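You operate a simulated robot arm through the tools that you are given. There is no shell and no other tool. Be economical: measure what you need, move in short steps, check, and stop when the job is done.

You are at the controls of a simulated two-armed robot. One attempt, no reset.

JOB
Put the brass ring from the yellow-handled wire basket in the red crate on the top of the green belt. Open the tank drawer, take the yellow cup from there tray and leave it on the top of the beige bench and shut the drawer again. Open the middle tank door, take the scrubbing brush from the middle tank shelf and put it on the shelf of the long bench and shut the door again. Push the bath lid shut. Shut the left sliding door. Put the grey rag from the left end of the press bench on the top of the fixed bench. Take the black tray from the shelf of the fixed bench and leave it on the top of the fixed bench. Do these in any order. Set down upright: yellow cup.

It is judged by the outcome, as a careful person would: the job done as asked, and still so three seconds after it is handed in. It fails if anything else is knocked over, pushed out of place, dropped, spilled or broken. Lids that push on must go on centred and level and be pressed home; caps that screw on are set level and turned clockwise until they are tight.

ROBOT AND FRAMES
Two 7-joint arms with fingered hands on one trunk, on a base that drives. Base frame: it is fixed to the floor where the robot stands at the start and does not move with it; the origin is under the middle of the robot, x ahead of it, y to its left, z up. Lengths are in cm, angles in rad, forces in N, time in s.
The left shoulder is at the start at [5.6, 18.7, 120.7], the right one opposite. With the tool pointing down near the work surface each hand reaches from about 10 to 40 cm from the robot's upright axis, wherever it stands, measured 20 degrees to its own side. Places, roughly: bath lid [60, -130, 80]; black tray (26x15x3 cm) [70, -980, 50]; brass ring (6x6x2 cm) [60, -10, 70]; grey rag (9x7x3 cm) [190, -940, 80]; left sliding door [30, -80, 50]; middle tank door [30, 80, 50]; red crate (40x26x13 cm) [70, -590, 100]; scrubbing brush (17x7x9 cm) [50, 80, 30]; shelf of the long bench [320, 130, 40]; tank drawer [50, 40, 50]; top of the beige bench [-440, -20, 80]; top of the fixed bench [70, -970, 90]; yellow cup (8x8x13 cm) [40, 30, 50]. Payload 3.6 kg a hand.
The tool frame of a hand sits at the grasp point between the pads (the TCP): z along the fingers, y along the line on which they close. The tips reach 2.6 cm beyond it. Largest opening 8.8 cm; the body of the gripper starts 3 cm behind the TCP. The gripper is a hand of 3 fingers: y runs from the thumb to the fingers, the wrist lies at [-1.7, -9.8, -16.4] in the tool frame, and closing takes about 1.5 s.
Orientation is that of the tool frame in the base frame, as a unit quaternion [w, x, y, z]. With the fingers straight down and the wrist toward the robot, the tool's x, y and z point along [0, 1, 0], [1, 0, 0] and [0, 0, -1] of the base frame.

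CONTROLS
- The arms move only by the tool jog_arm. It takes "left_targets", "right_targets" or both (then of equal length, played together; a hand with none holds still); each is a list of rows, each an object of numbers (a shift or turn left out is 0, a gripper value left out holds the last): "tx", "ty", "tz": the shift along the base's x, y, z in units of 400 mm (1.0 is 400 mm); "wx", "wy", "wz": the turn, a rotation vector about the base's x, y, z in units of 45 degrees (1.0 is 45 degrees). In form: [{"tx": .., "ty": .., "tz": .., "wx": .., "wy": .., "wz": ..}, ...]. A call has 1 to 8 rows; each row is the pose to reach, as a shift and turn from the pose commanded when the call began. "left_fingers" and "right_fingers" are, for a hand that has rows, the opening in per cent of the stroke, from 0 (shut) to 100 (fully open), set as the call begins (left out, the last holds). A call with a number of a shift or a turn outside -1 to 1 is refused whole. A row lasts 0.2 s, in which the tool goes at most 5 cm and 0.15 rad; a call with a longer step from one row to the next is refused whole, and so is a gripper value outside its range. A pose out of reach is approached as far as the arm can. The call stops where the force on the tool passes 40 N (or 10 N more than at its start, if that is more) or the arm is blocked; 0.2 s more then pass. Each finger travels about 15.3 cm/s and halts on what it meets, pressing with about 31 N; the grip force reading is that of the motor and also rises with nothing between the fingers. The clock runs only during rows and for 0.2 s after the last one: add rows that repeat a pose to give the fingers time. The reply holds the time, the measured pose of the TCP, the force on the tool along the base axes, the opening and the grip force, in the units named above and with some noise, with the torque about the TCP (base axes, N m) and any sound that the robot's microphone picked up.
- Cameras (640 x 400 px; columns grow to the right, rows downward): "scene" is now at [23.31, 0.18, 108.7]; the picture's right is [0.04, -1.00, 0.00], its down [-0.66, -0.03, -0.75] and it looks along [0.75, 0.03, -0.66] (base axes); focal length 214 px, centre (320, 200). "left" rides on the left gripper at [-5.6, -8, -10.2] in its tool frame; the picture's right is [-0.73, -0.32, 0.60], its down [0.62, -0.67, 0.41] and it looks along [0.27, 0.68, 0.69] (tool axes); focal length 247 px, centre (320, 200). "right" rides on the right gripper at [5.6, -8, -10.2] in its tool frame; the picture's right is [-0.73, 0.32, -0.60], its down [-0.62, -0.67, 0.41] and it looks along [-0.27, 0.68, 0.69] (tool axes); focal length 247 px, centre (320, 200). There is no depth. A picture from a camera that has moved, and an enlarged one, comes with that camera's place and axes in the base frame and with its lens.
- get_image(camera): a new picture of that camera. The clock stands still meanwhile.
- move_column(by): slides the trunk up (or, below 0, down) by that many cm; the arms and the scene camera ride with it, the base frame stays. It gives what a move gives, with no picture.
- drive_base(legs): drives the robot by 1 to 6 legs, each [ahead, left, turn to the left] in cm, cm and rad, along the robot's own axes; the way and the turn of a leg run together, so that a leg with both is an arc; at most 150 cm and 3.142 rad a leg. The arms and the cameras ride along, it lands a little off, and it stops where it bumps. It gives what a move gives.
- curl_fingers(fingers, thumb_bend, thumb_turn, hand): sets how far each is bent, from 0 (flat) to 100 (curled in); at 30 the hand is open as for a grip, at 70 the pads meet at the TCP. One left out holds its place. A second passes; each finger stops where it meets its share of the squeeze, and holds until it gets a number again. A gripper value or a shape takes the hand back. It gives what a move gives, with no picture; readings hold the bend of each and the force on the fingers (four entries, about 0 where the hand has none), thumb and palm. thumb_turn goes from beside the hand (0) to across from the fingers (100), as for a grip.
- grasp_type(shape, hand): the hand has 3 fingers and takes this shape, open, in about a second: jaw (thumb against the fingers, like two jaws); tri (thumb and two fingers); tip (a fingertip pinch); poke (one finger out to press); point (the index stretched); flat (the hand flat); cup (the hand cupped); fist (a fist). The gripper value then closes the fingers along that shape, each until it touches; the sizes above hold for jaw. It gives what a move gives, with no picture.
- aim_head(pan, tilt): turns the head with the scene camera to pan (to the left, within 1.047 rad either way) and tilt (down, from -0.506 to 1.204), counted from straight ahead of the robot. It gives what a move gives.
- inspect(camera, box): a new picture of the part [left, top, right, bottom] of that camera's present view, enlarged. The clock stands still meanwhile.
- close_job(): hands the job in; it is judged then, once.

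Work in short steps. Places have to be worked out from the pictures, the camera data and where the tool is seen: move nearer, look again, correct. Check each grasp and each placing, and mend what went wrong. You have 483 turns and 226 pictures in all, those below and enlarged ones among them. Open the grippers and draw the arms clear of the work before you hand the job in, unless the task says otherwise.

The tools are called after "Call:" as a command line: name --argument value ..., lists and objects as JSON in quotes. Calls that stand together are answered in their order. jog_arm: Moves the arms, as the interface text tells. Its arguments: {"type":"object","properties":{"left_targets":{"type":"array"},"left_fingers":{"type":"number"},"right_targets":{"type":"array"},"right_fingers":{"type":"number"}},"required":[]} The other tools are called the same way: move_column (by) slides the trunk up or down; grasp_type (shape, hand) gives the hand a shape; curl_fingers (fingers, thumb_bend, thumb_turn, hand) moves the fingers one by one; drive_base (legs) drives the base; aim_head (pan, tilt) turns the head that bears the scene camera; get_image (camera) takes a picture; inspect (camera, box) takes an enlarged picture of a part of a camera's view; close_job () hands the job in.

At the start:

```text
clock: 0.0
left_tool_pos: [34.68, 45.24, 91.36]
left_tool_rot: [0.0, 0.707, 0.707, 0.0]
left_wrist_force: [0.2, -0.3, -0.6]
left_moment: [0.0, 0.02, -0.02]
left_gripper_width: 8.78
left_finger_force: 0.0
left_shape: jaw
left_bend: [30.0, 30.0, 98.0]
left_finger forces: [0.0, 0.1, 0.0, 0.0, 0.1, 0.0]
right_tool_pos: [40.95, 5.86, 99.55]
right_tool_rot: [0.0, 0.707, 0.707, -0.001]
right_wrist_force: [0.8, 0.0, 0.2]
right_moment: [-0.01, 0.0, -0.05]
right_gripper_width: 8.77
right_finger_force: 0.1
right_shape: jaw
right_bend: [30.0, 30.0, 98.0]
right_finger forces: [0.1, 0.1, 0.0, 0.0, 0.0, 0.0]
trunk travel left (down, up): [-35.0, 40.7]
robot x, y, heading: [0.13, 0.18, 0.002]
head pan, tilt: [0.038, 0.728]
```

scene: 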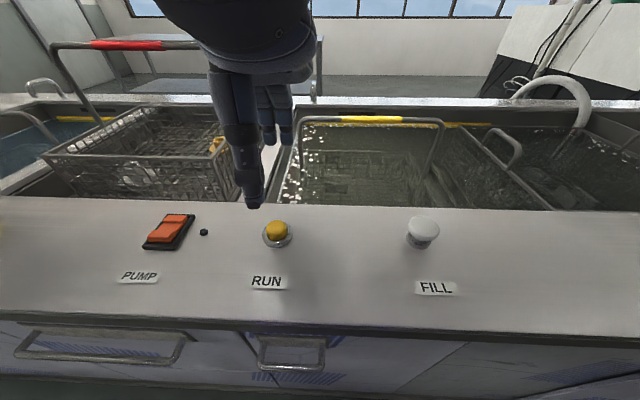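
right: 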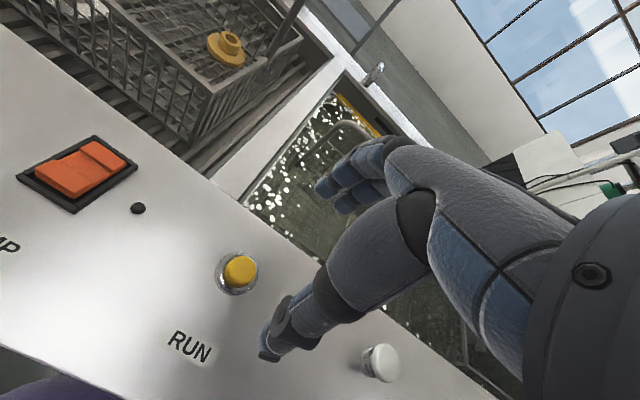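
left: 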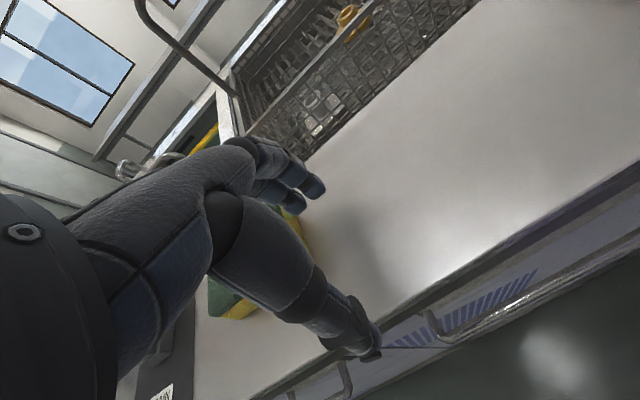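

I start by looking at the scene from where I stand, first straight on at the baskets.

Call:
aim_head --pan 0 --tilt 0.5

Call:
get_image --camera "scene"

```text
clock: 0.8
left_tool_pos: [34.93, 45.24, 91.29]
left_tool_rot: [0.0, 0.707, 0.707, 0.0]
left_wrist_force: [0.7, 0.3, 0.7]
left_moment: [-0.04, 0.02, -0.02]
left_gripper_width: 8.76
left_finger_force: 0.0
left_shape: jaw
left_bend: [30.0, 30.0, 98.0]
left_finger forces: [0.1, 0.1, 0.1, 0.0, 0.0, 0.0]
right_tool_pos: [40.77, 5.79, 99.49]
right_tool_rot: [0.0, 0.707, 0.708, 0.0]
right_wrist_force: [1.0, -0.3, -0.3]
right_moment: [0.02, 0.05, 0.01]
right_gripper_width: 8.75
right_finger_force: 0.1
right_shape: jaw
right_bend: [30.0, 30.0, 98.0]
right_finger forces: [0.0, 0.0, 0.0, 0.0, 0.0, 0.1]
trunk travel left (down, up): [-35.0, 40.7]
robot x, y, heading: [0.04, -0.19, -0.003]
head pan, tilt: [0.0, 0.499]
```

```text
222 pictures are left
camera scene: at [24.03, -0.14, 110.69], right [0.0, -1.0, 0.0], down [-0.48, 0.0, -0.88], along [0.88, 0.0, -0.48], focal length 214 px, centre (320, 200)
```

scene: 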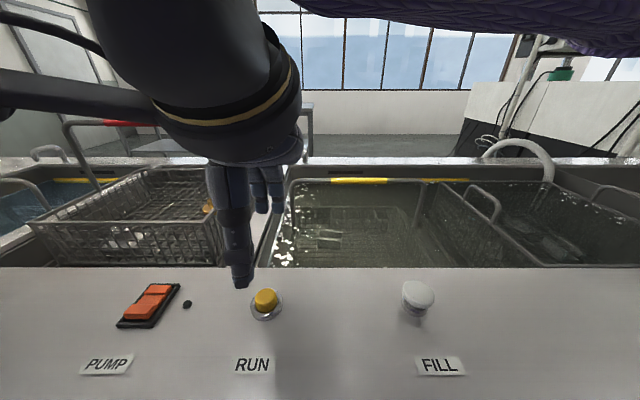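

The arm blocks the view; I shift the right hand to the right and up a bit, then look from above into the yellow basket.

Call:
jog_arm --right_targets '[{"tz": 0.1}, {"ty": -0.1, "tz": 0.15}, {"ty": -0.2, "tz": 0.15}, {"ty": -0.3, "tz": 0.15}, {"ty": -0.4, "tz": 0.15}, {"ty": -0.5, "tz": 0.15}, {"ty": -0.6, "tz": 0.15}, {"ty": -0.7, "tz": 0.15}]'

Call:
aim_head --pan 0 --tilt 0.7

Call:
get_image --camera "scene"

Call:
get_image --camera "right"

```text
clock: 2.5
left_tool_pos: [34.8, 45.21, 91.44]
left_tool_rot: [0.0, 0.707, 0.707, 0.0]
left_wrist_force: [-0.4, 0.2, -0.6]
left_moment: [0.03, 0.01, 0.01]
left_gripper_width: 8.76
left_finger_force: 0.2
left_shape: jaw
left_bend: [30.0, 30.0, 98.0]
left_finger forces: [0.0, 0.1, 0.0, 0.1, 0.0, 0.0]
right_tool_pos: [40.94, -22.19, 105.49]
right_tool_rot: [0.001, 0.707, 0.708, 0.0]
right_wrist_force: [-0.1, 0.4, 0.2]
right_moment: [0.02, -0.02, 0.03]
right_gripper_width: 8.78
right_finger_force: 0.1
right_shape: jaw
right_bend: [30.0, 30.0, 98.0]
right_finger forces: [0.1, 0.1, 0.0, 0.0, 0.1, 0.0]
trunk travel left (down, up): [-35.0, 40.7]
robot x, y, heading: [-0.06, -0.31, 0.003]
head pan, tilt: [0.0, 0.499]
```

```text
clock: 3.3
left_tool_pos: [34.78, 45.25, 91.38]
left_tool_rot: [0.0, 0.707, 0.707, 0.0]
left_wrist_force: [-0.2, -0.4, -0.3]
left_moment: [-0.01, 0.01, -0.03]
left_gripper_width: 8.76
left_finger_force: 0.1
left_shape: jaw
left_bend: [30.0, 30.0, 98.0]
left_finger forces: [0.0, 0.0, 0.0, 0.0, 0.0, 0.1]
right_tool_pos: [40.81, -22.07, 105.54]
right_tool_rot: [0.0, 0.707, 0.707, 0.0]
right_wrist_force: [-0.1, -0.2, -0.3]
right_moment: [0.02, -0.03, 0.01]
right_gripper_width: 8.76
right_finger_force: 0.1
right_shape: jaw
right_bend: [30.0, 30.0, 98.0]
right_finger forces: [0.0, 0.1, 0.1, 0.1, 0.1, 0.0]
trunk travel left (down, up): [-35.0, 40.7]
robot x, y, heading: [-0.11, -0.08, -0.002]
head pan, tilt: [0.0, 0.7]
```

```text
221 pictures are left
camera scene: at [23.42, -0.16, 108.93], right [0.0, -1.0, 0.0], down [-0.64, 0.0, -0.77], along [0.77, 0.0, -0.64], focal length 214 px, centre (320, 200)
```

scene: 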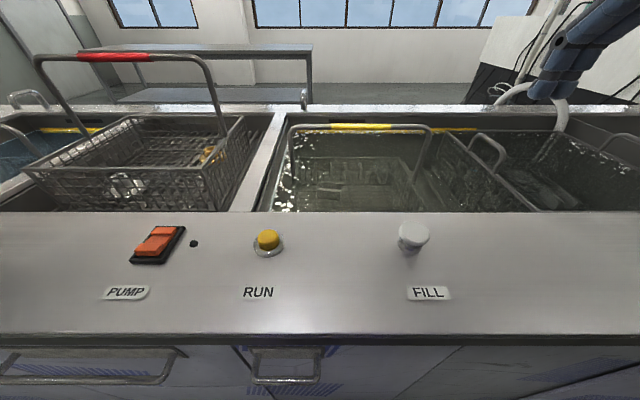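

```text
220 pictures are left
camera right: at [32.96, -16.58, 115.83], right [0.32, -0.73, 0.6], down [-0.67, -0.62, -0.41], along [0.68, -0.27, -0.69], focal length 247 px, centre (320, 200)
```

right: 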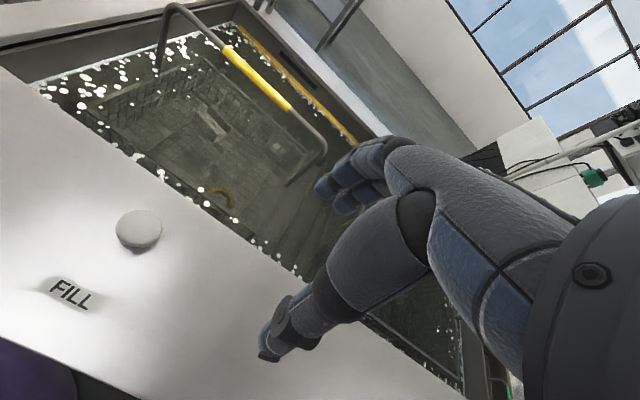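

Something brass-like shows at (222,195) under the water in the right camera; I enlarge it.

Call:
inspect --camera "right" --box '[80, 20, 340, 260]'

Call:
inspect --camera "scene" --box '[240, 90, 500, 260]'

```text
1.67 times, centred on (210, 140) of right
camera zoom: at [32.96, -16.58, 115.83], right [0.32, -0.73, 0.6], down [-0.67, -0.62, -0.41], along [0.68, -0.27, -0.69], focal length 412 px, centre (503, 300)
```

zoom: 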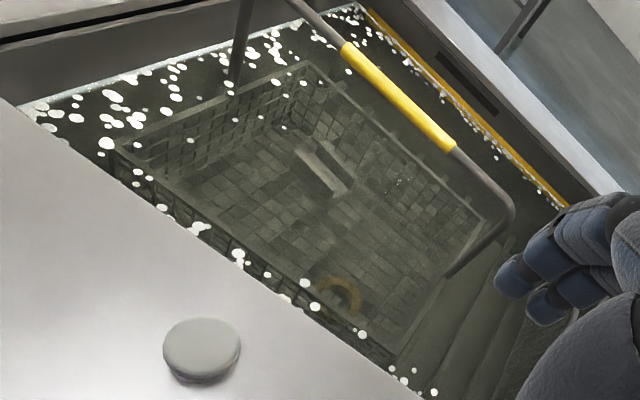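

```text
2.35 times, centred on (370, 175) of scene
camera zoom: at [23.42, -0.16, 108.93], right [0.0, -1.0, 0.0], down [-0.64, 0.0, -0.77], along [0.77, 0.0, -0.64], focal length 505 px, centre (202, 259)
```

zoom: 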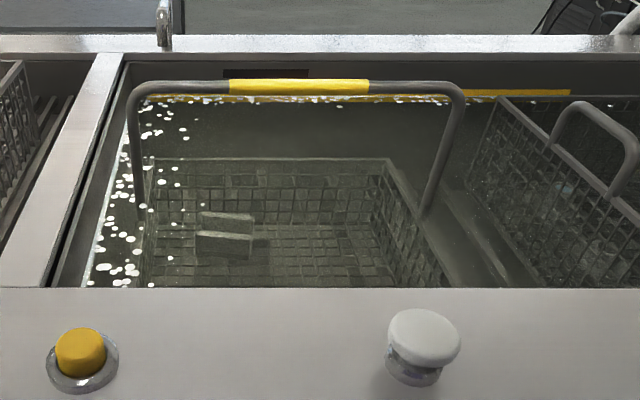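

Ring is near the front-right corner of the submerged basket, roughly (61,-15,70). I raise the trunk to look down into it.

Call:
move_column --by 38

Call:
aim_head --pan -0.2 --tilt 1.1

Call:
get_image --camera "scene"

```text
clock: 7.0
left_tool_pos: [34.95, 45.42, 129.34]
left_tool_rot: [0.0, 0.708, 0.707, -0.001]
left_wrist_force: [0.3, 0.1, 0.0]
left_moment: [0.0, -0.02, 0.0]
left_gripper_width: 8.77
left_finger_force: 0.0
left_shape: jaw
left_bend: [30.0, 30.0, 98.0]
left_finger forces: [0.1, 0.0, 0.1, 0.0, 0.0, 0.1]
right_tool_pos: [40.86, -22.17, 143.5]
right_tool_rot: [0.0, 0.707, 0.707, -0.001]
right_wrist_force: [0.3, -0.9, -0.6]
right_moment: [-0.03, 0.0, -0.02]
right_gripper_width: 8.78
right_finger_force: 0.1
right_shape: jaw
right_bend: [30.0, 30.0, 98.0]
right_finger forces: [0.0, 0.0, 0.1, 0.1, 0.0, 0.1]
trunk travel left (down, up): [-73.0, 2.7]
robot x, y, heading: [0.06, -0.37, -0.0]
head pan, tilt: [0.0, 0.7]
```

```text
clock: 7.8
left_tool_pos: [34.89, 45.43, 129.26]
left_tool_rot: [-0.001, 0.707, 0.708, 0.0]
left_wrist_force: [0.1, -0.2, 0.1]
left_moment: [-0.01, 0.01, 0.01]
left_gripper_width: 8.76
left_finger_force: 0.1
left_shape: jaw
left_bend: [30.0, 30.0, 98.0]
left_finger forces: [0.1, 0.0, 0.0, 0.0, 0.0, 0.0]
right_tool_pos: [40.86, -22.14, 143.56]
right_tool_rot: [0.0, 0.707, 0.707, 0.0]
right_wrist_force: [-0.1, -0.3, -0.1]
right_moment: [0.01, 0.0, 0.02]
right_gripper_width: 8.75
right_finger_force: 0.0
right_shape: jaw
right_bend: [30.0, 30.0, 98.0]
right_finger forces: [0.1, 0.1, 0.1, 0.1, 0.0, 0.1]
trunk travel left (down, up): [-73.0, 2.7]
robot x, y, heading: [-0.09, -0.23, 0.0]
head pan, tilt: [-0.201, 1.1]
```

```text
217 pictures are left
camera scene: at [19.16, -1.4, 145.07], right [-0.2, -0.98, 0.0], down [-0.87, 0.18, -0.45], along [0.45, -0.09, -0.89], focal length 214 px, centre (320, 200)
```

scene: 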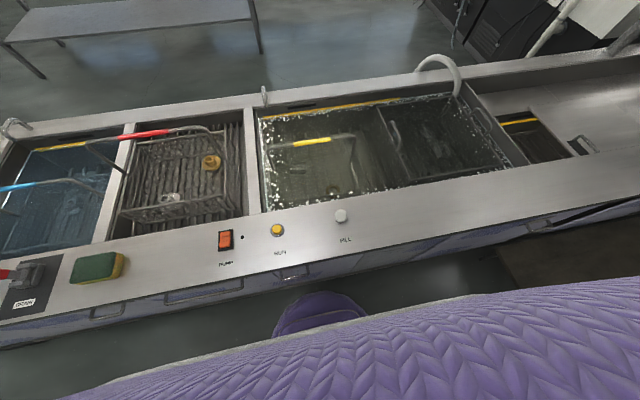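

Good overview. I enlarge the yellow basket.

Call:
inspect --camera "scene" --box '[245, 80, 405, 240]'

```text
2.50 times, centred on (325, 160) of scene
camera zoom: at [19.16, -1.4, 145.07], right [-0.2, -0.98, 0.0], down [-0.87, 0.18, -0.45], along [0.45, -0.09, -0.89], focal length 536 px, centre (308, 300)
```

zoom: 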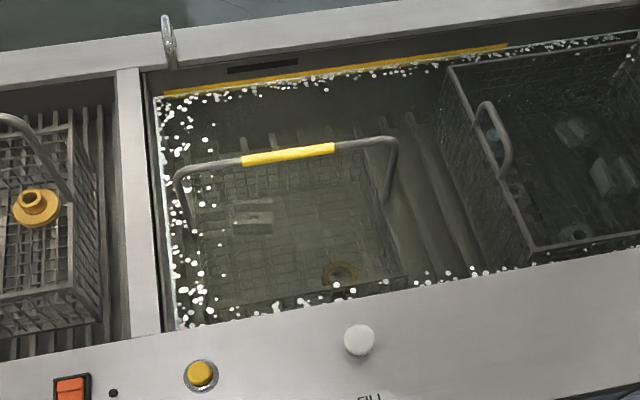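

Ring ≈ (60.7,-15,70); handle bar at x≈67, z≈92; panel edge x≈50, z≈85. I lower the trunk halfway and test how far the right arm can reach over the tank, high up.

Call:
move_column --by -28

Call:
jog_arm --right_targets '[{"tx": 0.1}, {"tx": 0.2}, {"tx": 0.3, "ty": 0.05}, {"tx": 0.4, "ty": 0.1}, {"tx": 0.5, "ty": 0.15}, {"tx": 0.5, "ty": 0.18}]'

```text
clock: 10.7
left_tool_pos: [34.84, 45.32, 101.31]
left_tool_rot: [0.0, 0.707, 0.707, 0.0]
left_wrist_force: [-0.1, -0.2, 0.4]
left_moment: [-0.02, 0.0, 0.02]
left_gripper_width: 8.76
left_finger_force: 0.1
left_shape: jaw
left_bend: [30.0, 30.0, 98.0]
left_finger forces: [0.1, 0.0, 0.0, 0.1, 0.1, 0.0]
right_tool_pos: [40.75, -22.19, 115.54]
right_tool_rot: [0.0, 0.707, 0.707, 0.0]
right_wrist_force: [0.6, 0.1, 0.7]
right_moment: [-0.03, -0.01, -0.03]
right_gripper_width: 8.78
right_finger_force: 0.1
right_shape: jaw
right_bend: [30.0, 30.0, 98.0]
right_finger forces: [0.0, 0.0, 0.1, 0.0, 0.0, 0.0]
trunk travel left (down, up): [-45.0, 30.7]
robot x, y, heading: [0.11, 0.28, -0.003]
head pan, tilt: [-0.201, 1.1]
```

```text
clock: 12.1
left_tool_pos: [34.92, 45.28, 101.35]
left_tool_rot: [0.0, 0.707, 0.707, 0.001]
left_wrist_force: [0.7, 0.6, 0.0]
left_moment: [-0.01, 0.01, 0.0]
left_gripper_width: 8.77
left_finger_force: 0.1
left_shape: jaw
left_bend: [30.0, 30.0, 98.0]
left_finger forces: [0.0, 0.1, 0.1, 0.1, 0.1, 0.1]
right_tool_pos: [60.76, -15.07, 115.41]
right_tool_rot: [0.001, 0.707, 0.707, 0.0]
right_wrist_force: [-0.6, 0.2, -0.9]
right_moment: [-0.03, -0.03, 0.0]
right_gripper_width: 8.77
right_finger_force: 0.1
right_shape: jaw
right_bend: [30.0, 30.0, 98.0]
right_finger forces: [0.1, 0.0, 0.0, 0.1, 0.1, 0.0]
trunk travel left (down, up): [-45.0, 30.7]
robot x, y, heading: [-0.39, 0.19, -0.004]
head pan, tilt: [-0.201, 1.1]
```

Reach is good. For the tight corner the wrist should sit over the basket's middle (to the left), so I'll use the left hand yawed by −90°. First I retract the right hand and shift the base to the right.

Call:
jog_arm --right_targets '[{"tx": -0.1}, {"tx": -0.2}, {"tx": -0.3, "ty": -0.05}, {"tx": -0.4, "ty": -0.1}, {"tx": -0.5, "ty": -0.2}, {"tx": -0.6, "ty": -0.3}, {"tx": -0.65, "ty": -0.4}]'

Call:
drive_base --legs '[[0, -18, 0]]'

Call:
jog_arm --left_targets '[{"tz": 0.12, "wz": -0.18}, {"tz": 0.24, "tx": 0.05, "wz": -0.36}, {"tz": 0.3, "tx": 0.1, "ty": -0.1, "wz": -0.54}, {"tz": 0.3, "tx": 0.2, "ty": -0.15, "wz": -0.72}, {"tz": 0.3, "tx": 0.3, "ty": -0.2, "wz": -0.9}, {"tz": 0.3, "tx": 0.4, "ty": -0.25, "wz": -1.0}, {"tz": 0.3, "tx": 0.5, "ty": -0.3, "wz": -1.0}]'

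```text
refused: row 5 steps farther than a row can; nothing moved
```

```text
clock: 13.6
left_tool_pos: [34.82, 26.87, 101.37]
left_tool_rot: [-0.001, 0.706, 0.708, 0.0]
left_wrist_force: [-0.3, -0.6, -0.3]
left_moment: [0.01, 0.01, 0.0]
left_gripper_width: 8.79
left_finger_force: 0.1
left_shape: jaw
left_bend: [30.0, 30.0, 98.0]
left_finger forces: [0.1, 0.0, 0.1, 0.0, 0.1, 0.1]
right_tool_pos: [60.92, -33.37, 115.41]
right_tool_rot: [-0.001, 0.706, 0.708, 0.0]
right_wrist_force: [1.2, -0.5, -0.5]
right_moment: [0.03, 0.02, -0.01]
right_gripper_width: 8.77
right_finger_force: 0.0
right_shape: jaw
right_bend: [30.0, 30.0, 98.0]
right_finger forces: [0.0, 0.0, 0.0, 0.1, 0.0, 0.0]
trunk travel left (down, up): [-45.0, 30.7]
robot x, y, heading: [0.25, -18.19, 0.005]
head pan, tilt: [-0.201, 1.1]
```

```text
refused: row 2 steps farther than a row can; nothing moved
```

Steps were a bit too long; I repeat with smaller ones.

Call:
jog_arm --right_targets '[{"tx": -0.12}, {"tx": -0.24}, {"tx": -0.36}, {"tx": -0.48}, {"tx": -0.58}, {"tx": -0.62, "ty": -0.1}, {"tx": -0.62, "ty": -0.2}]' --left_targets '[{"tz": 0.12, "wz": -0.16}, {"tz": 0.24, "wz": -0.32}, {"tz": 0.3, "tx": 0.1, "wz": -0.48}, {"tz": 0.3, "tx": 0.2, "ty": -0.05, "wz": -0.64}, {"tz": 0.3, "tx": 0.3, "ty": -0.1, "wz": -0.8}, {"tz": 0.3, "tx": 0.4, "ty": -0.15, "wz": -0.96}, {"tz": 0.3, "tx": 0.5, "ty": -0.2, "wz": -1.0}]'

Call:
jog_arm --left_targets '[{"wz": -0.16, "tx": 0.05, "ty": -0.08}, {"wz": -0.32, "tx": 0.1, "ty": -0.16}, {"wz": -0.48, "tx": 0.15, "ty": -0.24}, {"wz": -0.64, "tx": 0.15, "ty": -0.36}, {"wz": -0.8, "tx": 0.15, "ty": -0.48}, {"wz": -0.96, "tx": 0.15, "ty": -0.6}, {"wz": -1.0, "tx": 0.15, "ty": -0.7}]'

Call:
get_image --camera "scene"

Call:
get_image --camera "left"

```text
clock: 15.2
left_tool_pos: [54.8, 19.17, 113.06]
left_tool_rot: [-0.001, 0.923, 0.384, 0.0]
left_wrist_force: [0.2, 0.1, 0.0]
left_moment: [0.01, 0.03, 0.01]
left_gripper_width: 8.78
left_finger_force: 0.1
left_shape: jaw
left_bend: [30.0, 30.0, 98.0]
left_finger forces: [0.0, 0.0, 0.1, 0.1, 0.0, 0.0]
right_tool_pos: [37.58, -41.03, 115.58]
right_tool_rot: [-0.002, 0.706, 0.708, 0.0]
right_wrist_force: [0.7, 0.7, -0.8]
right_moment: [0.03, -0.02, -0.04]
right_gripper_width: 8.81
right_finger_force: 0.2
right_shape: jaw
right_bend: [30.0, 30.0, 98.0]
right_finger forces: [0.0, 0.0, 0.0, 0.0, 0.0, 0.0]
right hand out of reach, approached as far as the arm can: row 6, 7
trunk travel left (down, up): [-45.0, 30.7]
robot x, y, heading: [-0.09, -18.42, 0.002]
head pan, tilt: [-0.201, 1.1]
```

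```text
clock: 16.8
left_tool_pos: [61.01, -9.14, 113.34]
left_tool_rot: [-0.001, 1.0, 0.002, 0.0]
left_wrist_force: [0.2, -0.7, 0.9]
left_moment: [0.02, 0.02, -0.01]
left_gripper_width: 8.77
left_finger_force: 0.1
left_shape: jaw
left_bend: [30.0, 30.0, 98.0]
left_finger forces: [0.0, 0.1, 0.0, 0.0, 0.0, 0.0]
right_tool_pos: [37.76, -41.07, 115.5]
right_tool_rot: [-0.001, 0.705, 0.709, 0.0]
right_wrist_force: [0.0, 0.1, 0.5]
right_moment: [0.04, 0.01, 0.03]
right_gripper_width: 8.78
right_finger_force: 0.1
right_shape: jaw
right_bend: [30.0, 30.0, 98.0]
right_finger forces: [0.0, 0.0, 0.0, 0.1, 0.0, 0.0]
trunk travel left (down, up): [-45.0, 30.7]
robot x, y, heading: [-0.43, -18.3, 0.0]
head pan, tilt: [-0.201, 1.1]
```

```text
215 pictures are left
camera scene: at [20.05, -19.8, 116.55], right [-0.2, -0.98, 0.0], down [-0.87, 0.18, -0.45], along [0.45, -0.09, -0.89], focal length 214 px, centre (320, 200)
```

scene: 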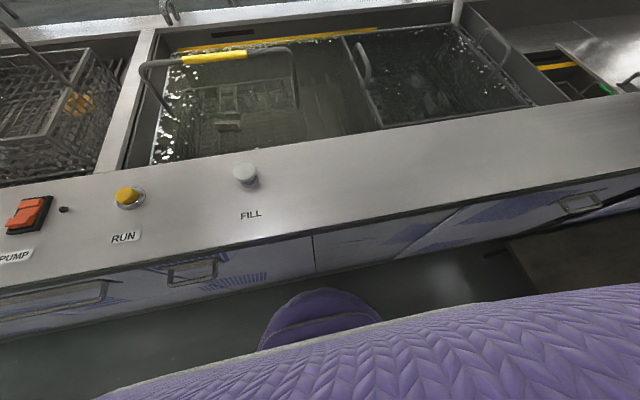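

```text
214 pictures are left
camera left: at [55.32, -0.99, 123.62], right [-0.74, 0.32, -0.6], down [0.62, 0.67, -0.41], along [0.27, -0.67, -0.69], focal length 247 px, centre (320, 200)
```

left: 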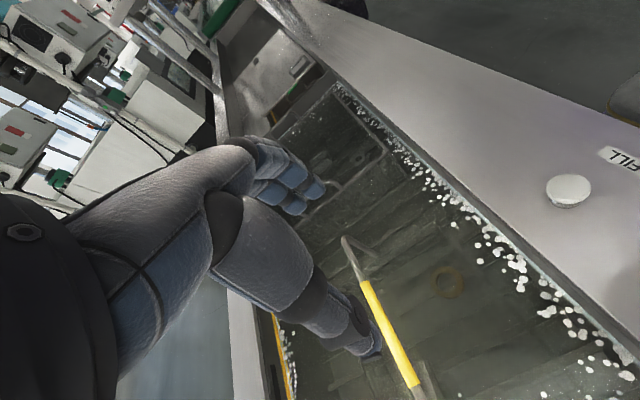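

All rays put the ring at about (60.2,-14.8,70). I centre over it and lower to z≈95.

Call:
jog_arm --left_targets '[{"tx": -0.01, "ty": -0.07}, {"tx": -0.02, "ty": -0.14}, {"tx": -0.02, "ty": -0.14, "tz": -0.12}, {"tx": -0.02, "ty": -0.14, "tz": -0.24}, {"tx": -0.02, "ty": -0.14, "tz": -0.36}, {"tx": -0.02, "ty": -0.14, "tz": -0.45}, {"tx": -0.02, "ty": -0.14, "tz": -0.45}]'

Call:
aim_head --pan 0.1 --tilt 0.75

Call:
get_image --camera "scene"

Call:
get_image --camera "left"

```text
clock: 18.4
left_tool_pos: [58.24, -14.34, 96.5]
left_tool_rot: [0.0, 1.0, 0.001, -0.001]
left_wrist_force: [-0.2, 0.4, 0.5]
left_moment: [0.03, -0.04, 0.02]
left_gripper_width: 8.77
left_finger_force: 0.0
left_shape: jaw
left_bend: [30.0, 30.0, 98.0]
left_finger forces: [0.0, 0.0, 0.0, 0.0, 0.0, 0.0]
left hand out of reach, approached as far as the arm can: row 5, 6, 7
right_tool_pos: [37.71, -40.97, 115.73]
right_tool_rot: [-0.001, 0.706, 0.708, 0.0]
right_wrist_force: [-0.2, -0.5, 0.4]
right_moment: [-0.01, -0.04, 0.0]
right_gripper_width: 8.8
right_finger_force: 0.1
right_shape: jaw
right_bend: [30.0, 30.0, 98.0]
right_finger forces: [0.0, 0.0, 0.0, 0.0, 0.0, 0.0]
trunk travel left (down, up): [-45.0, 30.7]
robot x, y, heading: [-0.24, -18.77, 0.003]
head pan, tilt: [-0.201, 1.1]
```

```text
clock: 19.2
left_tool_pos: [58.32, -14.32, 96.69]
left_tool_rot: [0.0, 1.0, 0.002, -0.001]
left_wrist_force: [0.4, -0.1, 0.6]
left_moment: [0.03, 0.01, 0.0]
left_gripper_width: 8.76
left_finger_force: 0.1
left_shape: jaw
left_bend: [30.0, 30.0, 98.0]
left_finger forces: [0.1, 0.0, 0.0, 0.0, 0.0, 0.0]
right_tool_pos: [37.53, -40.91, 115.62]
right_tool_rot: [0.0, 0.706, 0.708, 0.0]
right_wrist_force: [-0.9, -0.1, 0.5]
right_moment: [0.02, 0.01, -0.03]
right_gripper_width: 8.74
right_finger_force: 0.2
right_shape: jaw
right_bend: [30.0, 30.0, 98.0]
right_finger forces: [0.0, 0.1, 0.0, 0.0, 0.0, 0.1]
trunk travel left (down, up): [-45.0, 30.7]
robot x, y, heading: [-0.05, -18.27, 0.003]
head pan, tilt: [0.099, 0.75]
```

```text
213 pictures are left
camera scene: at [22.11, -17.65, 119.11], right [0.1, -0.99, 0.0], down [-0.68, -0.07, -0.73], along [0.73, 0.07, -0.68], focal length 214 px, centre (320, 200)
```

scene: 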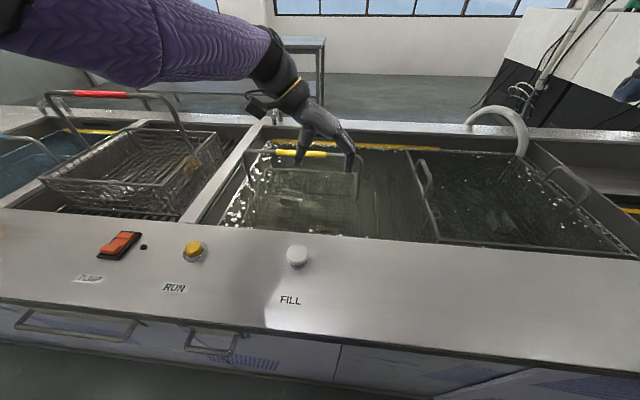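

```text
212 pictures are left
camera left: at [52.69, -6.33, 106.82], right [-0.74, 0.32, -0.6], down [0.62, 0.67, -0.41], along [0.27, -0.67, -0.69], focal length 247 px, centre (320, 200)
```

left: 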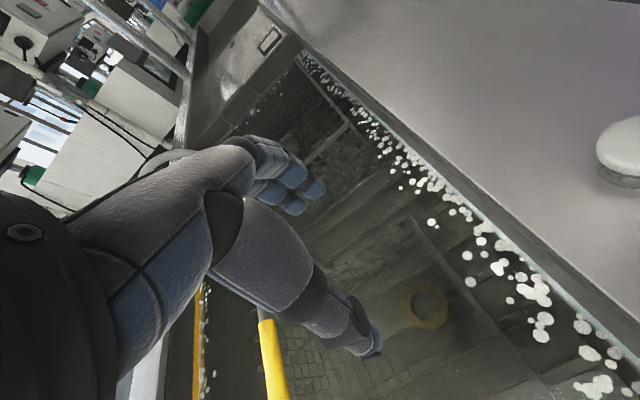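

Arm is at its reach limit at this shoulder height; ring confirmed at (60,-14.4). I lower the trunk 12 cm and re-extend to x=60.

Call:
move_column --by -12

Call:
jog_arm --left_targets '[{"tx": 0.0}, {"tx": 0.0}]'

```text
clock: 20.7
left_tool_pos: [58.27, -14.25, 80.98]
left_tool_rot: [0.0, 0.999, 0.001, -0.032]
left_wrist_force: [0.6, -0.8, 0.5]
left_moment: [0.02, 0.03, 0.01]
left_gripper_width: 8.79
left_finger_force: 0.1
left_shape: jaw
left_bend: [30.0, 30.0, 98.0]
left_finger forces: [0.1, 0.0, 0.0, 0.0, 0.1, 0.0]
right_tool_pos: [39.14, -41.14, 101.27]
right_tool_rot: [-0.024, 0.705, 0.708, -0.023]
right_wrist_force: [0.7, 0.6, 0.2]
right_moment: [0.01, -0.01, -0.03]
right_gripper_width: 8.77
right_finger_force: 0.0
right_shape: jaw
right_bend: [30.0, 30.0, 98.0]
right_finger forces: [0.0, 0.0, 0.1, 0.0, 0.1, 0.0]
trunk travel left (down, up): [-33.0, 42.7]
robot x, y, heading: [0.28, -18.62, 0.002]
head pan, tilt: [0.099, 0.75]
```

```text
clock: 21.3
left_tool_pos: [58.28, -14.3, 80.96]
left_tool_rot: [0.0, 0.999, 0.001, -0.034]
left_wrist_force: [0.2, -0.3, 0.6]
left_moment: [0.0, 0.0, 0.03]
left_gripper_width: 8.77
left_finger_force: 0.1
left_shape: jaw
left_bend: [30.0, 30.0, 98.0]
left_finger forces: [0.1, 0.1, 0.0, 0.1, 0.0, 0.0]
right_tool_pos: [39.03, -41.19, 101.27]
right_tool_rot: [-0.024, 0.706, 0.708, -0.025]
right_wrist_force: [0.2, -1.3, -0.1]
right_moment: [0.01, -0.03, -0.03]
right_gripper_width: 8.77
right_finger_force: 0.0
right_shape: jaw
right_bend: [30.0, 30.0, 98.0]
right_finger forces: [0.0, 0.1, 0.1, 0.0, 0.0, 0.1]
trunk travel left (down, up): [-33.0, 42.7]
robot x, y, heading: [-0.14, -18.5, 0.01]
head pan, tilt: [0.099, 0.75]
```

Now at z≈81, tilted slightly. I correct the tilt and move x to 60.

Call:
jog_arm --left_targets '[{"tx": 0.025, "wy": -0.04}, {"tx": 0.045, "wy": -0.084}, {"tx": 0.045, "wy": -0.084}]'

Call:
get_image --camera "left"

Call:
get_image --camera "scene"

```text
clock: 22.1
left_tool_pos: [59.62, -14.12, 81.01]
left_tool_rot: [-0.001, 1.0, 0.001, 0.002]
left_wrist_force: [0.1, 0.6, -0.6]
left_moment: [-0.01, -0.01, -0.02]
left_gripper_width: 8.78
left_finger_force: 0.1
left_shape: jaw
left_bend: [30.0, 30.0, 98.0]
left_finger forces: [0.1, 0.1, 0.0, 0.0, 0.0, 0.0]
left hand out of reach, approached as far as the arm can: row 1, 2, 3
right_tool_pos: [39.18, -41.18, 101.34]
right_tool_rot: [-0.024, 0.706, 0.708, -0.025]
right_wrist_force: [-0.7, 0.0, 0.1]
right_moment: [0.01, 0.02, -0.03]
right_gripper_width: 8.81
right_finger_force: 0.0
right_shape: jaw
right_bend: [30.0, 30.0, 98.0]
right_finger forces: [0.0, 0.0, 0.1, 0.0, 0.0, 0.0]
trunk travel left (down, up): [-33.0, 42.7]
robot x, y, heading: [-0.25, -18.34, 0.006]
head pan, tilt: [0.099, 0.75]
```

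```text
211 pictures are left
camera left: at [54.06, -6.01, 91.28], right [-0.73, 0.32, -0.6], down [0.62, 0.67, -0.41], along [0.27, -0.68, -0.69], focal length 247 px, centre (320, 200)
```

left: 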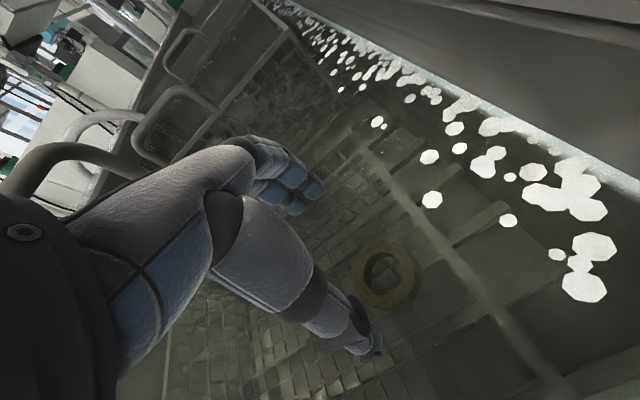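

```text
210 pictures are left
camera scene: at [23.49, -17.64, 106.34], right [0.1, -0.99, 0.0], down [-0.68, -0.07, -0.73], along [0.73, 0.07, -0.68], focal length 214 px, centre (320, 200)
```

scene: 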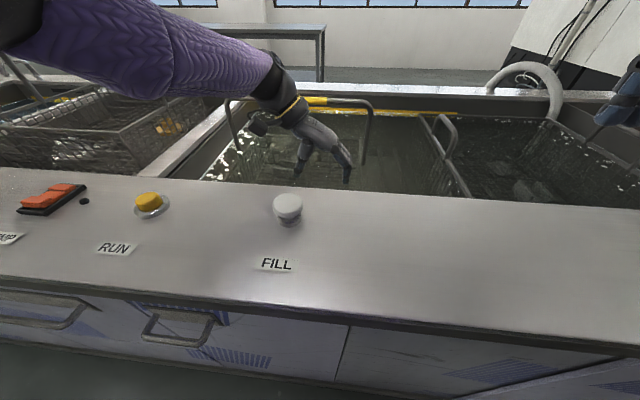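

Ring still at (59.8,-14.4). Lower trunk 6 cm, then final descent in small steps with the jog.

Call:
move_column --by -6

Call:
get_image --camera "left"

```text
clock: 23.1
left_tool_pos: [59.6, -14.18, 72.63]
left_tool_rot: [0.001, 1.0, -0.001, -0.022]
left_wrist_force: [-0.3, 1.0, 0.3]
left_moment: [-0.02, -0.02, -0.01]
left_gripper_width: 8.78
left_finger_force: 0.0
left_shape: jaw
left_bend: [30.0, 30.0, 98.0]
left_finger forces: [0.0, 0.1, 0.1, 0.0, 0.0, 0.1]
right_tool_pos: [40.11, -41.23, 93.73]
right_tool_rot: [-0.04, 0.704, 0.708, -0.04]
right_wrist_force: [-0.7, 0.3, 0.7]
right_moment: [0.01, 0.01, 0.0]
right_gripper_width: 8.76
right_finger_force: 0.0
right_shape: jaw
right_bend: [30.0, 30.0, 98.0]
right_finger forces: [0.0, 0.0, 0.1, 0.0, 0.1, 0.0]
trunk travel left (down, up): [-27.0, 48.7]
robot x, y, heading: [-0.2, -18.59, 0.001]
head pan, tilt: [0.099, 0.75]
```

```text
209 pictures are left
camera left: at [54.5, -6.15, 83.24], right [-0.76, 0.32, -0.57], down [0.6, 0.67, -0.44], along [0.24, -0.68, -0.7], focal length 247 px, centre (320, 200)
```

left: 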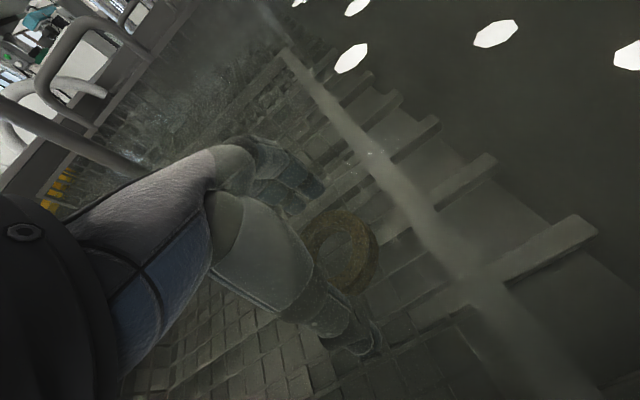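

Ring centre triangulates to about (59.5,-14.5,69.8). I straighten and descend the last bit, then close.

Call:
jog_arm --left_targets '[{"wy": -0.05, "ty": -0.008, "tz": -0.015}, {"wy": -0.05, "ty": -0.008, "tz": -0.03}, {"wy": -0.05, "ty": -0.008, "tz": -0.036}]'

Call:
get_image --camera "left"

```text
clock: 23.9
left_tool_pos: [59.69, -14.6, 71.27]
left_tool_rot: [0.0, 1.0, 0.0, -0.003]
left_wrist_force: [0.3, -0.3, 0.4]
left_moment: [-0.02, -0.01, 0.01]
left_gripper_width: 8.81
left_finger_force: 0.1
left_shape: jaw
left_bend: [30.0, 30.0, 98.0]
left_finger forces: [0.1, 0.1, 0.1, 0.0, 0.0, 0.0]
right_tool_pos: [40.1, -41.1, 93.62]
right_tool_rot: [-0.041, 0.705, 0.707, -0.041]
right_wrist_force: [0.1, -0.5, 0.4]
right_moment: [0.01, 0.0, 0.01]
right_gripper_width: 8.79
right_finger_force: 0.0
right_shape: jaw
right_bend: [30.0, 30.0, 98.0]
right_finger forces: [0.0, 0.0, 0.1, 0.1, 0.0, 0.1]
trunk travel left (down, up): [-27.0, 48.7]
robot x, y, heading: [-0.14, -17.88, 0.0]
head pan, tilt: [0.099, 0.75]
```

```text
208 pictures are left
camera left: at [54.16, -6.5, 81.52], right [-0.74, 0.32, -0.6], down [0.62, 0.67, -0.41], along [0.26, -0.68, -0.69], focal length 247 px, centre (320, 200)
```

left: 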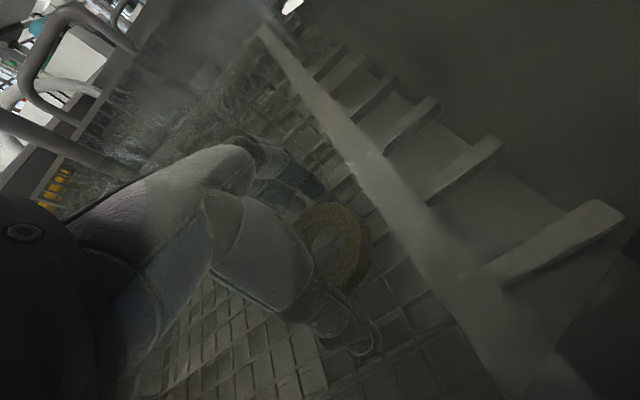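

Ring lies between the fingers, off by only ~0.4 cm. I close the hand.

Call:
jog_arm --left_targets '[{"tx": -0.008, "tz": -0.008}, {"tx": -0.008, "tz": -0.008}, {"tx": -0.008, "tz": -0.008}, {"tx": -0.008, "tz": -0.008}, {"tx": -0.008, "tz": -0.008}, {"tx": -0.008, "tz": -0.008}, {"tx": -0.008, "tz": -0.008}, {"tx": -0.008, "tz": -0.008}]' --left_fingers 0

Call:
get_image --camera "left"

```text
clock: 25.7
left_tool_pos: [59.45, -14.63, 71.27]
left_tool_rot: [0.001, 1.0, 0.001, -0.001]
left_wrist_force: [6.4, -1.7, 22.3]
left_moment: [-0.01, -0.13, -0.04]
left_gripper_width: 5.16
left_finger_force: 30.6
left_shape: jaw
left_bend: [40.0, 62.0, 99.0]
left_finger forces: [5.9, 33.1, 0.0, 0.1, 38.8, 0.1]
right_tool_pos: [40.08, -41.19, 93.75]
right_tool_rot: [-0.039, 0.705, 0.707, -0.04]
right_wrist_force: [-0.3, 0.5, -0.2]
right_moment: [0.01, -0.01, 0.0]
right_gripper_width: 8.81
right_finger_force: 0.0
right_shape: jaw
right_bend: [30.0, 30.0, 98.0]
right_finger forces: [0.0, 0.0, 0.0, 0.0, 0.0, 0.0]
trunk travel left (down, up): [-27.0, 48.7]
robot x, y, heading: [0.13, -18.27, 0.006]
head pan, tilt: [0.099, 0.75]
```

```text
207 pictures are left
camera left: at [53.95, -6.55, 81.45], right [-0.74, 0.32, -0.6], down [0.62, 0.66, -0.41], along [0.27, -0.68, -0.69], focal length 247 px, centre (320, 200)
```

left: 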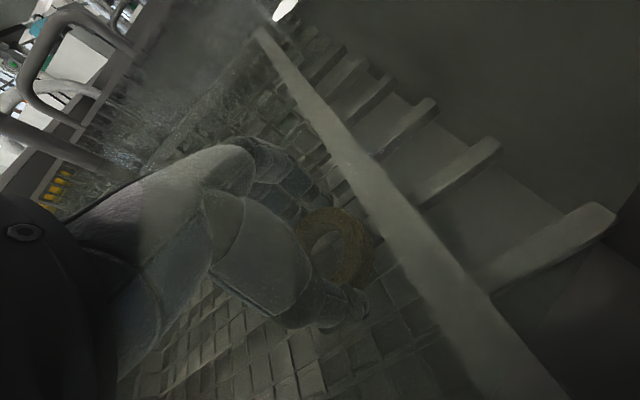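

Grip is on (5.2 cm). I lift a little and check that only the ring comes along.

Call:
jog_arm --left_targets '[{"tz": 0.02}, {"tz": 0.05}, {"tz": 0.1}]'

Call:
get_image --camera "left"

```text
clock: 26.5
left_tool_pos: [60.82, -14.76, 74.41]
left_tool_rot: [-0.001, 1.0, -0.001, -0.004]
left_wrist_force: [-0.1, -0.1, -1.9]
left_moment: [0.01, -0.02, 0.02]
left_gripper_width: 5.11
left_finger_force: 30.7
left_shape: jaw
left_bend: [40.0, 62.0, 98.0]
left_finger forces: [4.3, 24.5, 0.0, 0.0, 28.8, 0.0]
left hand out of reach, approached as far as the arm can: row 1, 2, 3
right_tool_pos: [40.1, -41.12, 93.76]
right_tool_rot: [-0.041, 0.704, 0.708, -0.04]
right_wrist_force: [0.1, 0.8, 0.2]
right_moment: [0.0, 0.0, -0.01]
right_gripper_width: 8.79
right_finger_force: 0.2
right_shape: jaw
right_bend: [30.0, 30.0, 98.0]
right_finger forces: [0.1, 0.1, 0.1, 0.0, 0.0, 0.0]
trunk travel left (down, up): [-27.0, 48.7]
robot x, y, heading: [0.11, -18.17, 0.009]
head pan, tilt: [0.099, 0.75]
```

```text
206 pictures are left
camera left: at [55.31, -6.78, 84.55], right [-0.74, 0.32, -0.59], down [0.62, 0.67, -0.42], along [0.26, -0.67, -0.69], focal length 247 px, centre (320, 200)
```

left: 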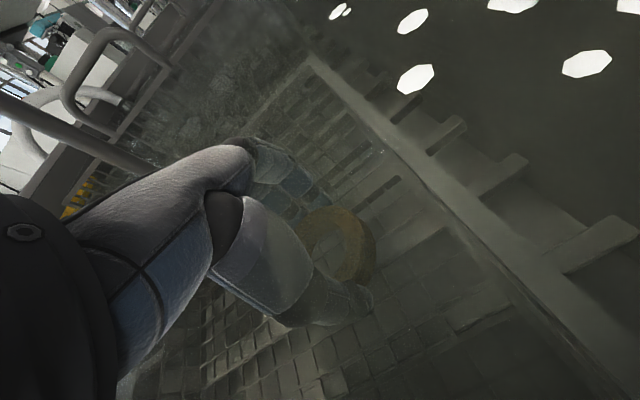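

Ring comes along. I bring x back and lift by the trunk.

Call:
jog_arm --left_targets '[{"tx": -0.03, "tz": 0.03}, {"tx": -0.05, "tz": 0.1}, {"tx": -0.05, "tz": 0.18}]'

Call:
move_column --by 10

Call:
get_image --camera "left"

```text
clock: 27.3
left_tool_pos: [62.57, -15.87, 80.39]
left_tool_rot: [0.001, 1.0, 0.0, -0.004]
left_wrist_force: [0.4, -0.8, -2.1]
left_moment: [-0.02, 0.0, -0.01]
left_gripper_width: 5.15
left_finger_force: 30.4
left_shape: jaw
left_bend: [40.0, 62.0, 98.0]
left_finger forces: [4.3, 24.6, 0.0, 0.1, 28.8, 0.0]
left hand out of reach, approached as far as the arm can: row 1, 2, 3
right_tool_pos: [40.09, -41.08, 93.7]
right_tool_rot: [-0.041, 0.705, 0.707, -0.04]
right_wrist_force: [0.4, -0.2, -0.4]
right_moment: [-0.01, -0.02, 0.01]
right_gripper_width: 8.79
right_finger_force: 0.0
right_shape: jaw
right_bend: [30.0, 30.0, 98.0]
right_finger forces: [0.0, 0.0, 0.0, 0.0, 0.0, 0.0]
trunk travel left (down, up): [-27.0, 48.7]
robot x, y, heading: [0.01, -18.43, 0.001]
head pan, tilt: [0.099, 0.75]
```

```text
clock: 28.6
left_tool_pos: [62.19, -15.74, 94.19]
left_tool_rot: [0.0, 1.0, -0.001, 0.031]
left_wrist_force: [-0.2, 0.0, -2.1]
left_moment: [-0.01, 0.01, 0.01]
left_gripper_width: 5.12
left_finger_force: 30.3
left_shape: jaw
left_bend: [40.0, 62.0, 98.0]
left_finger forces: [4.4, 24.7, 0.0, 0.0, 28.9, 0.1]
right_tool_pos: [40.17, -41.15, 103.72]
right_tool_rot: [-0.041, 0.705, 0.707, -0.042]
right_wrist_force: [0.1, -0.7, -0.1]
right_moment: [0.0, 0.02, 0.02]
right_gripper_width: 8.81
right_finger_force: 0.0
right_shape: jaw
right_bend: [30.0, 30.0, 98.0]
right_finger forces: [0.1, 0.1, 0.1, 0.0, 0.0, 0.0]
trunk travel left (down, up): [-37.0, 38.7]
robot x, y, heading: [-0.16, -18.57, 0.003]
head pan, tilt: [0.099, 0.75]
```

```text
205 pictures are left
camera left: at [55.93, -7.69, 104.15], right [-0.7, 0.32, -0.64], down [0.65, 0.67, -0.37], along [0.31, -0.68, -0.67], focal length 247 px, centre (320, 200)
```

left: 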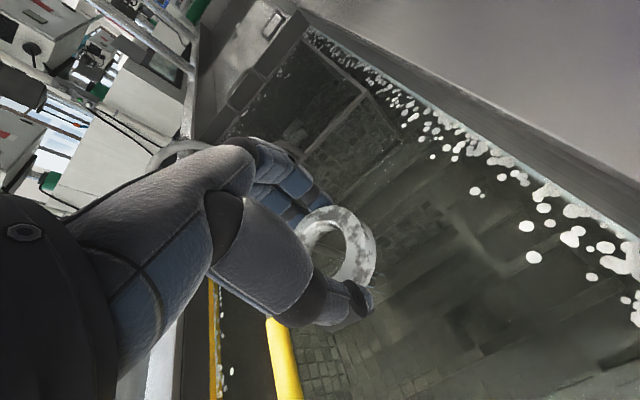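

Ring out of the water. It looks greyish with specks; I raise clear and zoom in.

Call:
move_column --by 8

Call:
inspect --camera "left" --box '[240, 160, 440, 360]'

Call:
get_image --camera "scene"

```text
clock: 29.8
left_tool_pos: [61.68, -15.79, 104.59]
left_tool_rot: [0.0, 0.999, 0.001, 0.05]
left_wrist_force: [-0.6, -0.4, -2.5]
left_moment: [-0.03, 0.05, -0.01]
left_gripper_width: 5.11
left_finger_force: 30.7
left_shape: jaw
left_bend: [40.0, 62.0, 98.0]
left_finger forces: [4.3, 24.6, 0.0, 0.0, 28.8, 0.0]
right_tool_pos: [40.19, -41.13, 111.66]
right_tool_rot: [-0.041, 0.705, 0.707, -0.041]
right_wrist_force: [0.5, 0.0, -1.0]
right_moment: [0.0, -0.01, 0.03]
right_gripper_width: 8.78
right_finger_force: 0.1
right_shape: jaw
right_bend: [30.0, 30.0, 98.0]
right_finger forces: [0.1, 0.0, 0.1, 0.0, 0.1, 0.0]
trunk travel left (down, up): [-45.0, 30.7]
robot x, y, heading: [0.3, -18.4, 0.004]
head pan, tilt: [0.099, 0.75]
```

```text
2.00 times, centred on (340, 260) of left
camera zoom: at [55.06, -7.67, 114.16], right [-0.67, 0.32, -0.67], down [0.66, 0.67, -0.35], along [0.33, -0.67, -0.66], focal length 494 px, centre (280, 80)
```

zoom: 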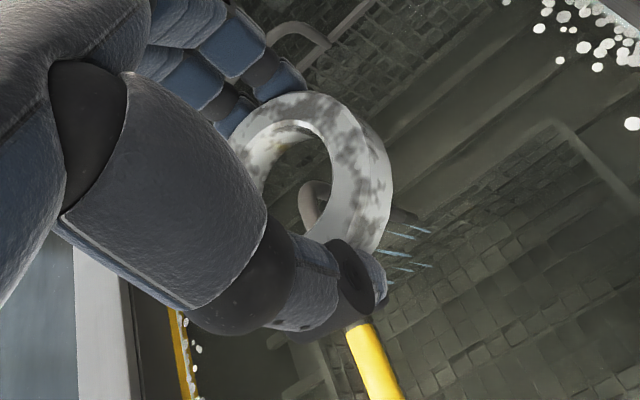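

```text
203 pictures are left
camera scene: at [22.17, -17.65, 119.1], right [0.1, -0.99, 0.0], down [-0.68, -0.07, -0.73], along [0.73, 0.07, -0.68], focal length 214 px, centre (320, 200)
```

scene: 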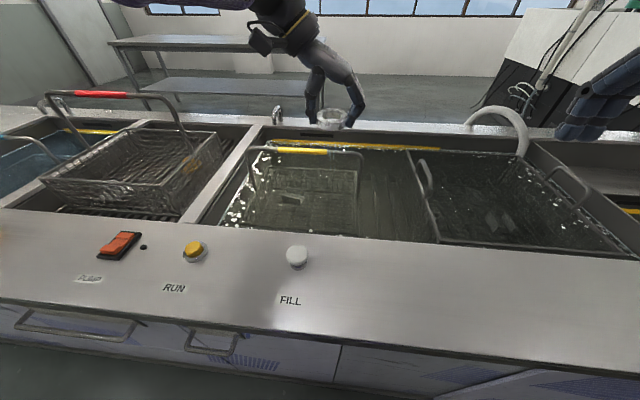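

The ring (with deposits, brass showing inside) is held firmly. I retract the left arm over the panel and turn the hand back.

Call:
jog_arm --left_targets '[{"tz": 0.08, "wz": 0.12}, {"tx": -0.1, "tz": 0.12, "wz": 0.24}, {"tx": -0.2, "ty": 0.05, "tz": 0.12, "wz": 0.4}, {"tx": -0.3, "ty": 0.1, "tz": 0.12, "wz": 0.56}, {"tx": -0.4, "ty": 0.15, "tz": 0.12, "wz": 0.72}, {"tx": -0.5, "ty": 0.2, "tz": 0.12, "wz": 0.88}, {"tx": -0.58, "ty": 0.28, "tz": 0.12, "wz": 1.0}, {"tx": -0.6, "ty": 0.38, "tz": 0.12, "wz": 1.0}]'

Call:
jog_arm --left_targets '[{"wz": 0.18, "ty": 0.05}, {"wz": 0.36, "ty": 0.1}, {"wz": 0.54, "ty": 0.15}, {"wz": 0.72, "ty": 0.2}, {"wz": 0.9, "ty": 0.25}, {"wz": 0.95, "ty": 0.3}]'

Call:
aim_head --pan -0.9 --tilt 0.6

Call:
get_image --camera "scene"

```text
clock: 31.6
left_tool_pos: [69.74, -1.39, 104.35]
left_tool_rot: [-0.019, 0.922, 0.383, 0.045]
left_wrist_force: [-0.1, 1.2, -2.6]
left_moment: [-0.02, 0.0, -0.05]
left_gripper_width: 5.12
left_finger_force: 31.1
left_shape: jaw
left_bend: [40.0, 62.0, 97.0]
left_finger forces: [4.9, 24.6, 0.0, 0.0, 29.5, 0.0]
left hand out of reach, approached as far as the arm can: row 1, 2, 3, 4, 5, 6, 7, 8
right_tool_pos: [40.25, -40.9, 111.7]
right_tool_rot: [-0.041, 0.705, 0.707, -0.041]
right_wrist_force: [1.3, 0.2, 0.3]
right_moment: [-0.02, 0.02, 0.02]
right_gripper_width: 8.78
right_finger_force: 0.0
right_shape: jaw
right_bend: [30.0, 30.0, 98.0]
right_finger forces: [0.0, 0.0, 0.1, 0.0, 0.0, 0.0]
trunk travel left (down, up): [-45.0, 30.7]
robot x, y, heading: [-0.04, -18.5, -0.001]
head pan, tilt: [0.099, 0.75]
```

```text
clock: 33.0
left_tool_pos: [72.4, 10.74, 104.7]
left_tool_rot: [-0.035, 0.719, 0.694, 0.036]
left_wrist_force: [-0.5, -0.2, -1.7]
left_moment: [-0.02, -0.02, 0.0]
left_gripper_width: 5.09
left_finger_force: 30.7
left_shape: jaw
left_bend: [40.0, 62.0, 97.0]
left_finger forces: [4.9, 24.6, 0.0, 0.1, 29.4, 0.1]
left hand out of reach, approached as far as the arm can: row 1, 2, 3, 4, 5, 6
right_tool_pos: [40.31, -41.14, 111.8]
right_tool_rot: [-0.041, 0.705, 0.707, -0.041]
right_wrist_force: [-0.2, 0.8, 0.1]
right_moment: [-0.01, 0.0, -0.02]
right_gripper_width: 8.81
right_finger_force: 0.0
right_shape: jaw
right_bend: [30.0, 30.0, 98.0]
right_finger forces: [0.0, 0.0, 0.0, 0.1, 0.1, 0.1]
trunk travel left (down, up): [-45.0, 30.7]
robot x, y, heading: [0.35, -18.16, 0.0]
head pan, tilt: [0.099, 0.75]
```

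```text
clock: 34.3
left_tool_pos: [72.53, 10.57, 104.73]
left_tool_rot: [-0.035, 0.72, 0.693, 0.035]
left_wrist_force: [0.2, -1.1, -2.7]
left_moment: [-0.02, 0.0, 0.04]
left_gripper_width: 5.11
left_finger_force: 31.3
left_shape: jaw
left_bend: [40.0, 62.0, 97.0]
left_finger forces: [4.9, 24.5, 0.0, 0.0, 29.4, 0.0]
right_tool_pos: [40.18, -41.13, 111.68]
right_tool_rot: [-0.042, 0.705, 0.707, -0.042]
right_wrist_force: [-0.2, -0.6, 0.7]
right_moment: [0.01, -0.01, 0.01]
right_gripper_width: 8.77
right_finger_force: 0.0
right_shape: jaw
right_bend: [30.0, 30.0, 98.0]
right_finger forces: [0.0, 0.0, 0.0, 0.1, 0.0, 0.1]
trunk travel left (down, up): [-45.0, 30.7]
robot x, y, heading: [0.01, -18.7, 0.002]
head pan, tilt: [-0.901, 0.6]
```

```text
202 pictures are left
camera scene: at [19.41, -25.38, 120.4], right [-0.78, -0.62, 0.0], down [-0.35, 0.44, -0.82], along [0.51, -0.64, -0.57], focal length 214 px, centre (320, 200)
```

scene: 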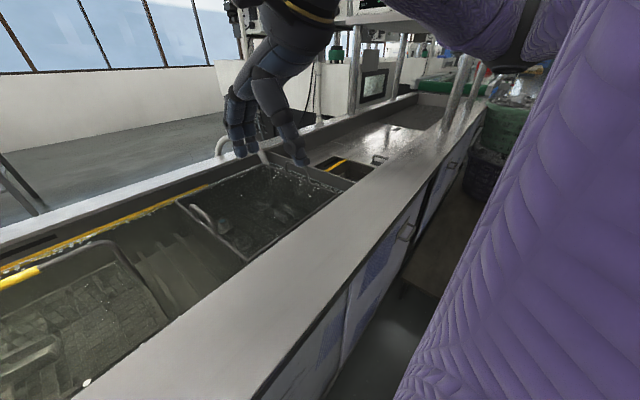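

The left hand got stuck outstretched (reach-limited solution). I command it back toward the robot step by step.

Call:
jog_arm --left_targets '[{"tx": -0.1}, {"tx": -0.2}, {"tx": -0.3}, {"tx": -0.4}]'

```text
clock: 35.3
left_tool_pos: [72.11, 11.45, 102.64]
left_tool_rot: [-0.035, 0.72, 0.693, 0.036]
left_wrist_force: [-0.3, 0.6, -1.8]
left_moment: [-0.02, 0.0, -0.01]
left_gripper_width: 5.11
left_finger_force: 30.5
left_shape: jaw
left_bend: [40.0, 62.0, 97.0]
left_finger forces: [4.9, 24.6, 0.0, 0.0, 29.4, 0.0]
left hand out of reach, approached as far as the arm can: row 1, 2, 3, 4
right_tool_pos: [40.23, -41.15, 111.7]
right_tool_rot: [-0.041, 0.705, 0.707, -0.04]
right_wrist_force: [-0.2, 0.2, 0.7]
right_moment: [0.0, -0.02, 0.05]
right_gripper_width: 8.76
right_finger_force: 0.0
right_shape: jaw
right_bend: [30.0, 30.0, 98.0]
right_finger forces: [0.0, 0.1, 0.0, 0.0, 0.0, 0.0]
trunk travel left (down, up): [-45.0, 30.7]
robot x, y, heading: [0.21, -18.19, 0.002]
head pan, tilt: [-0.901, 0.6]
```

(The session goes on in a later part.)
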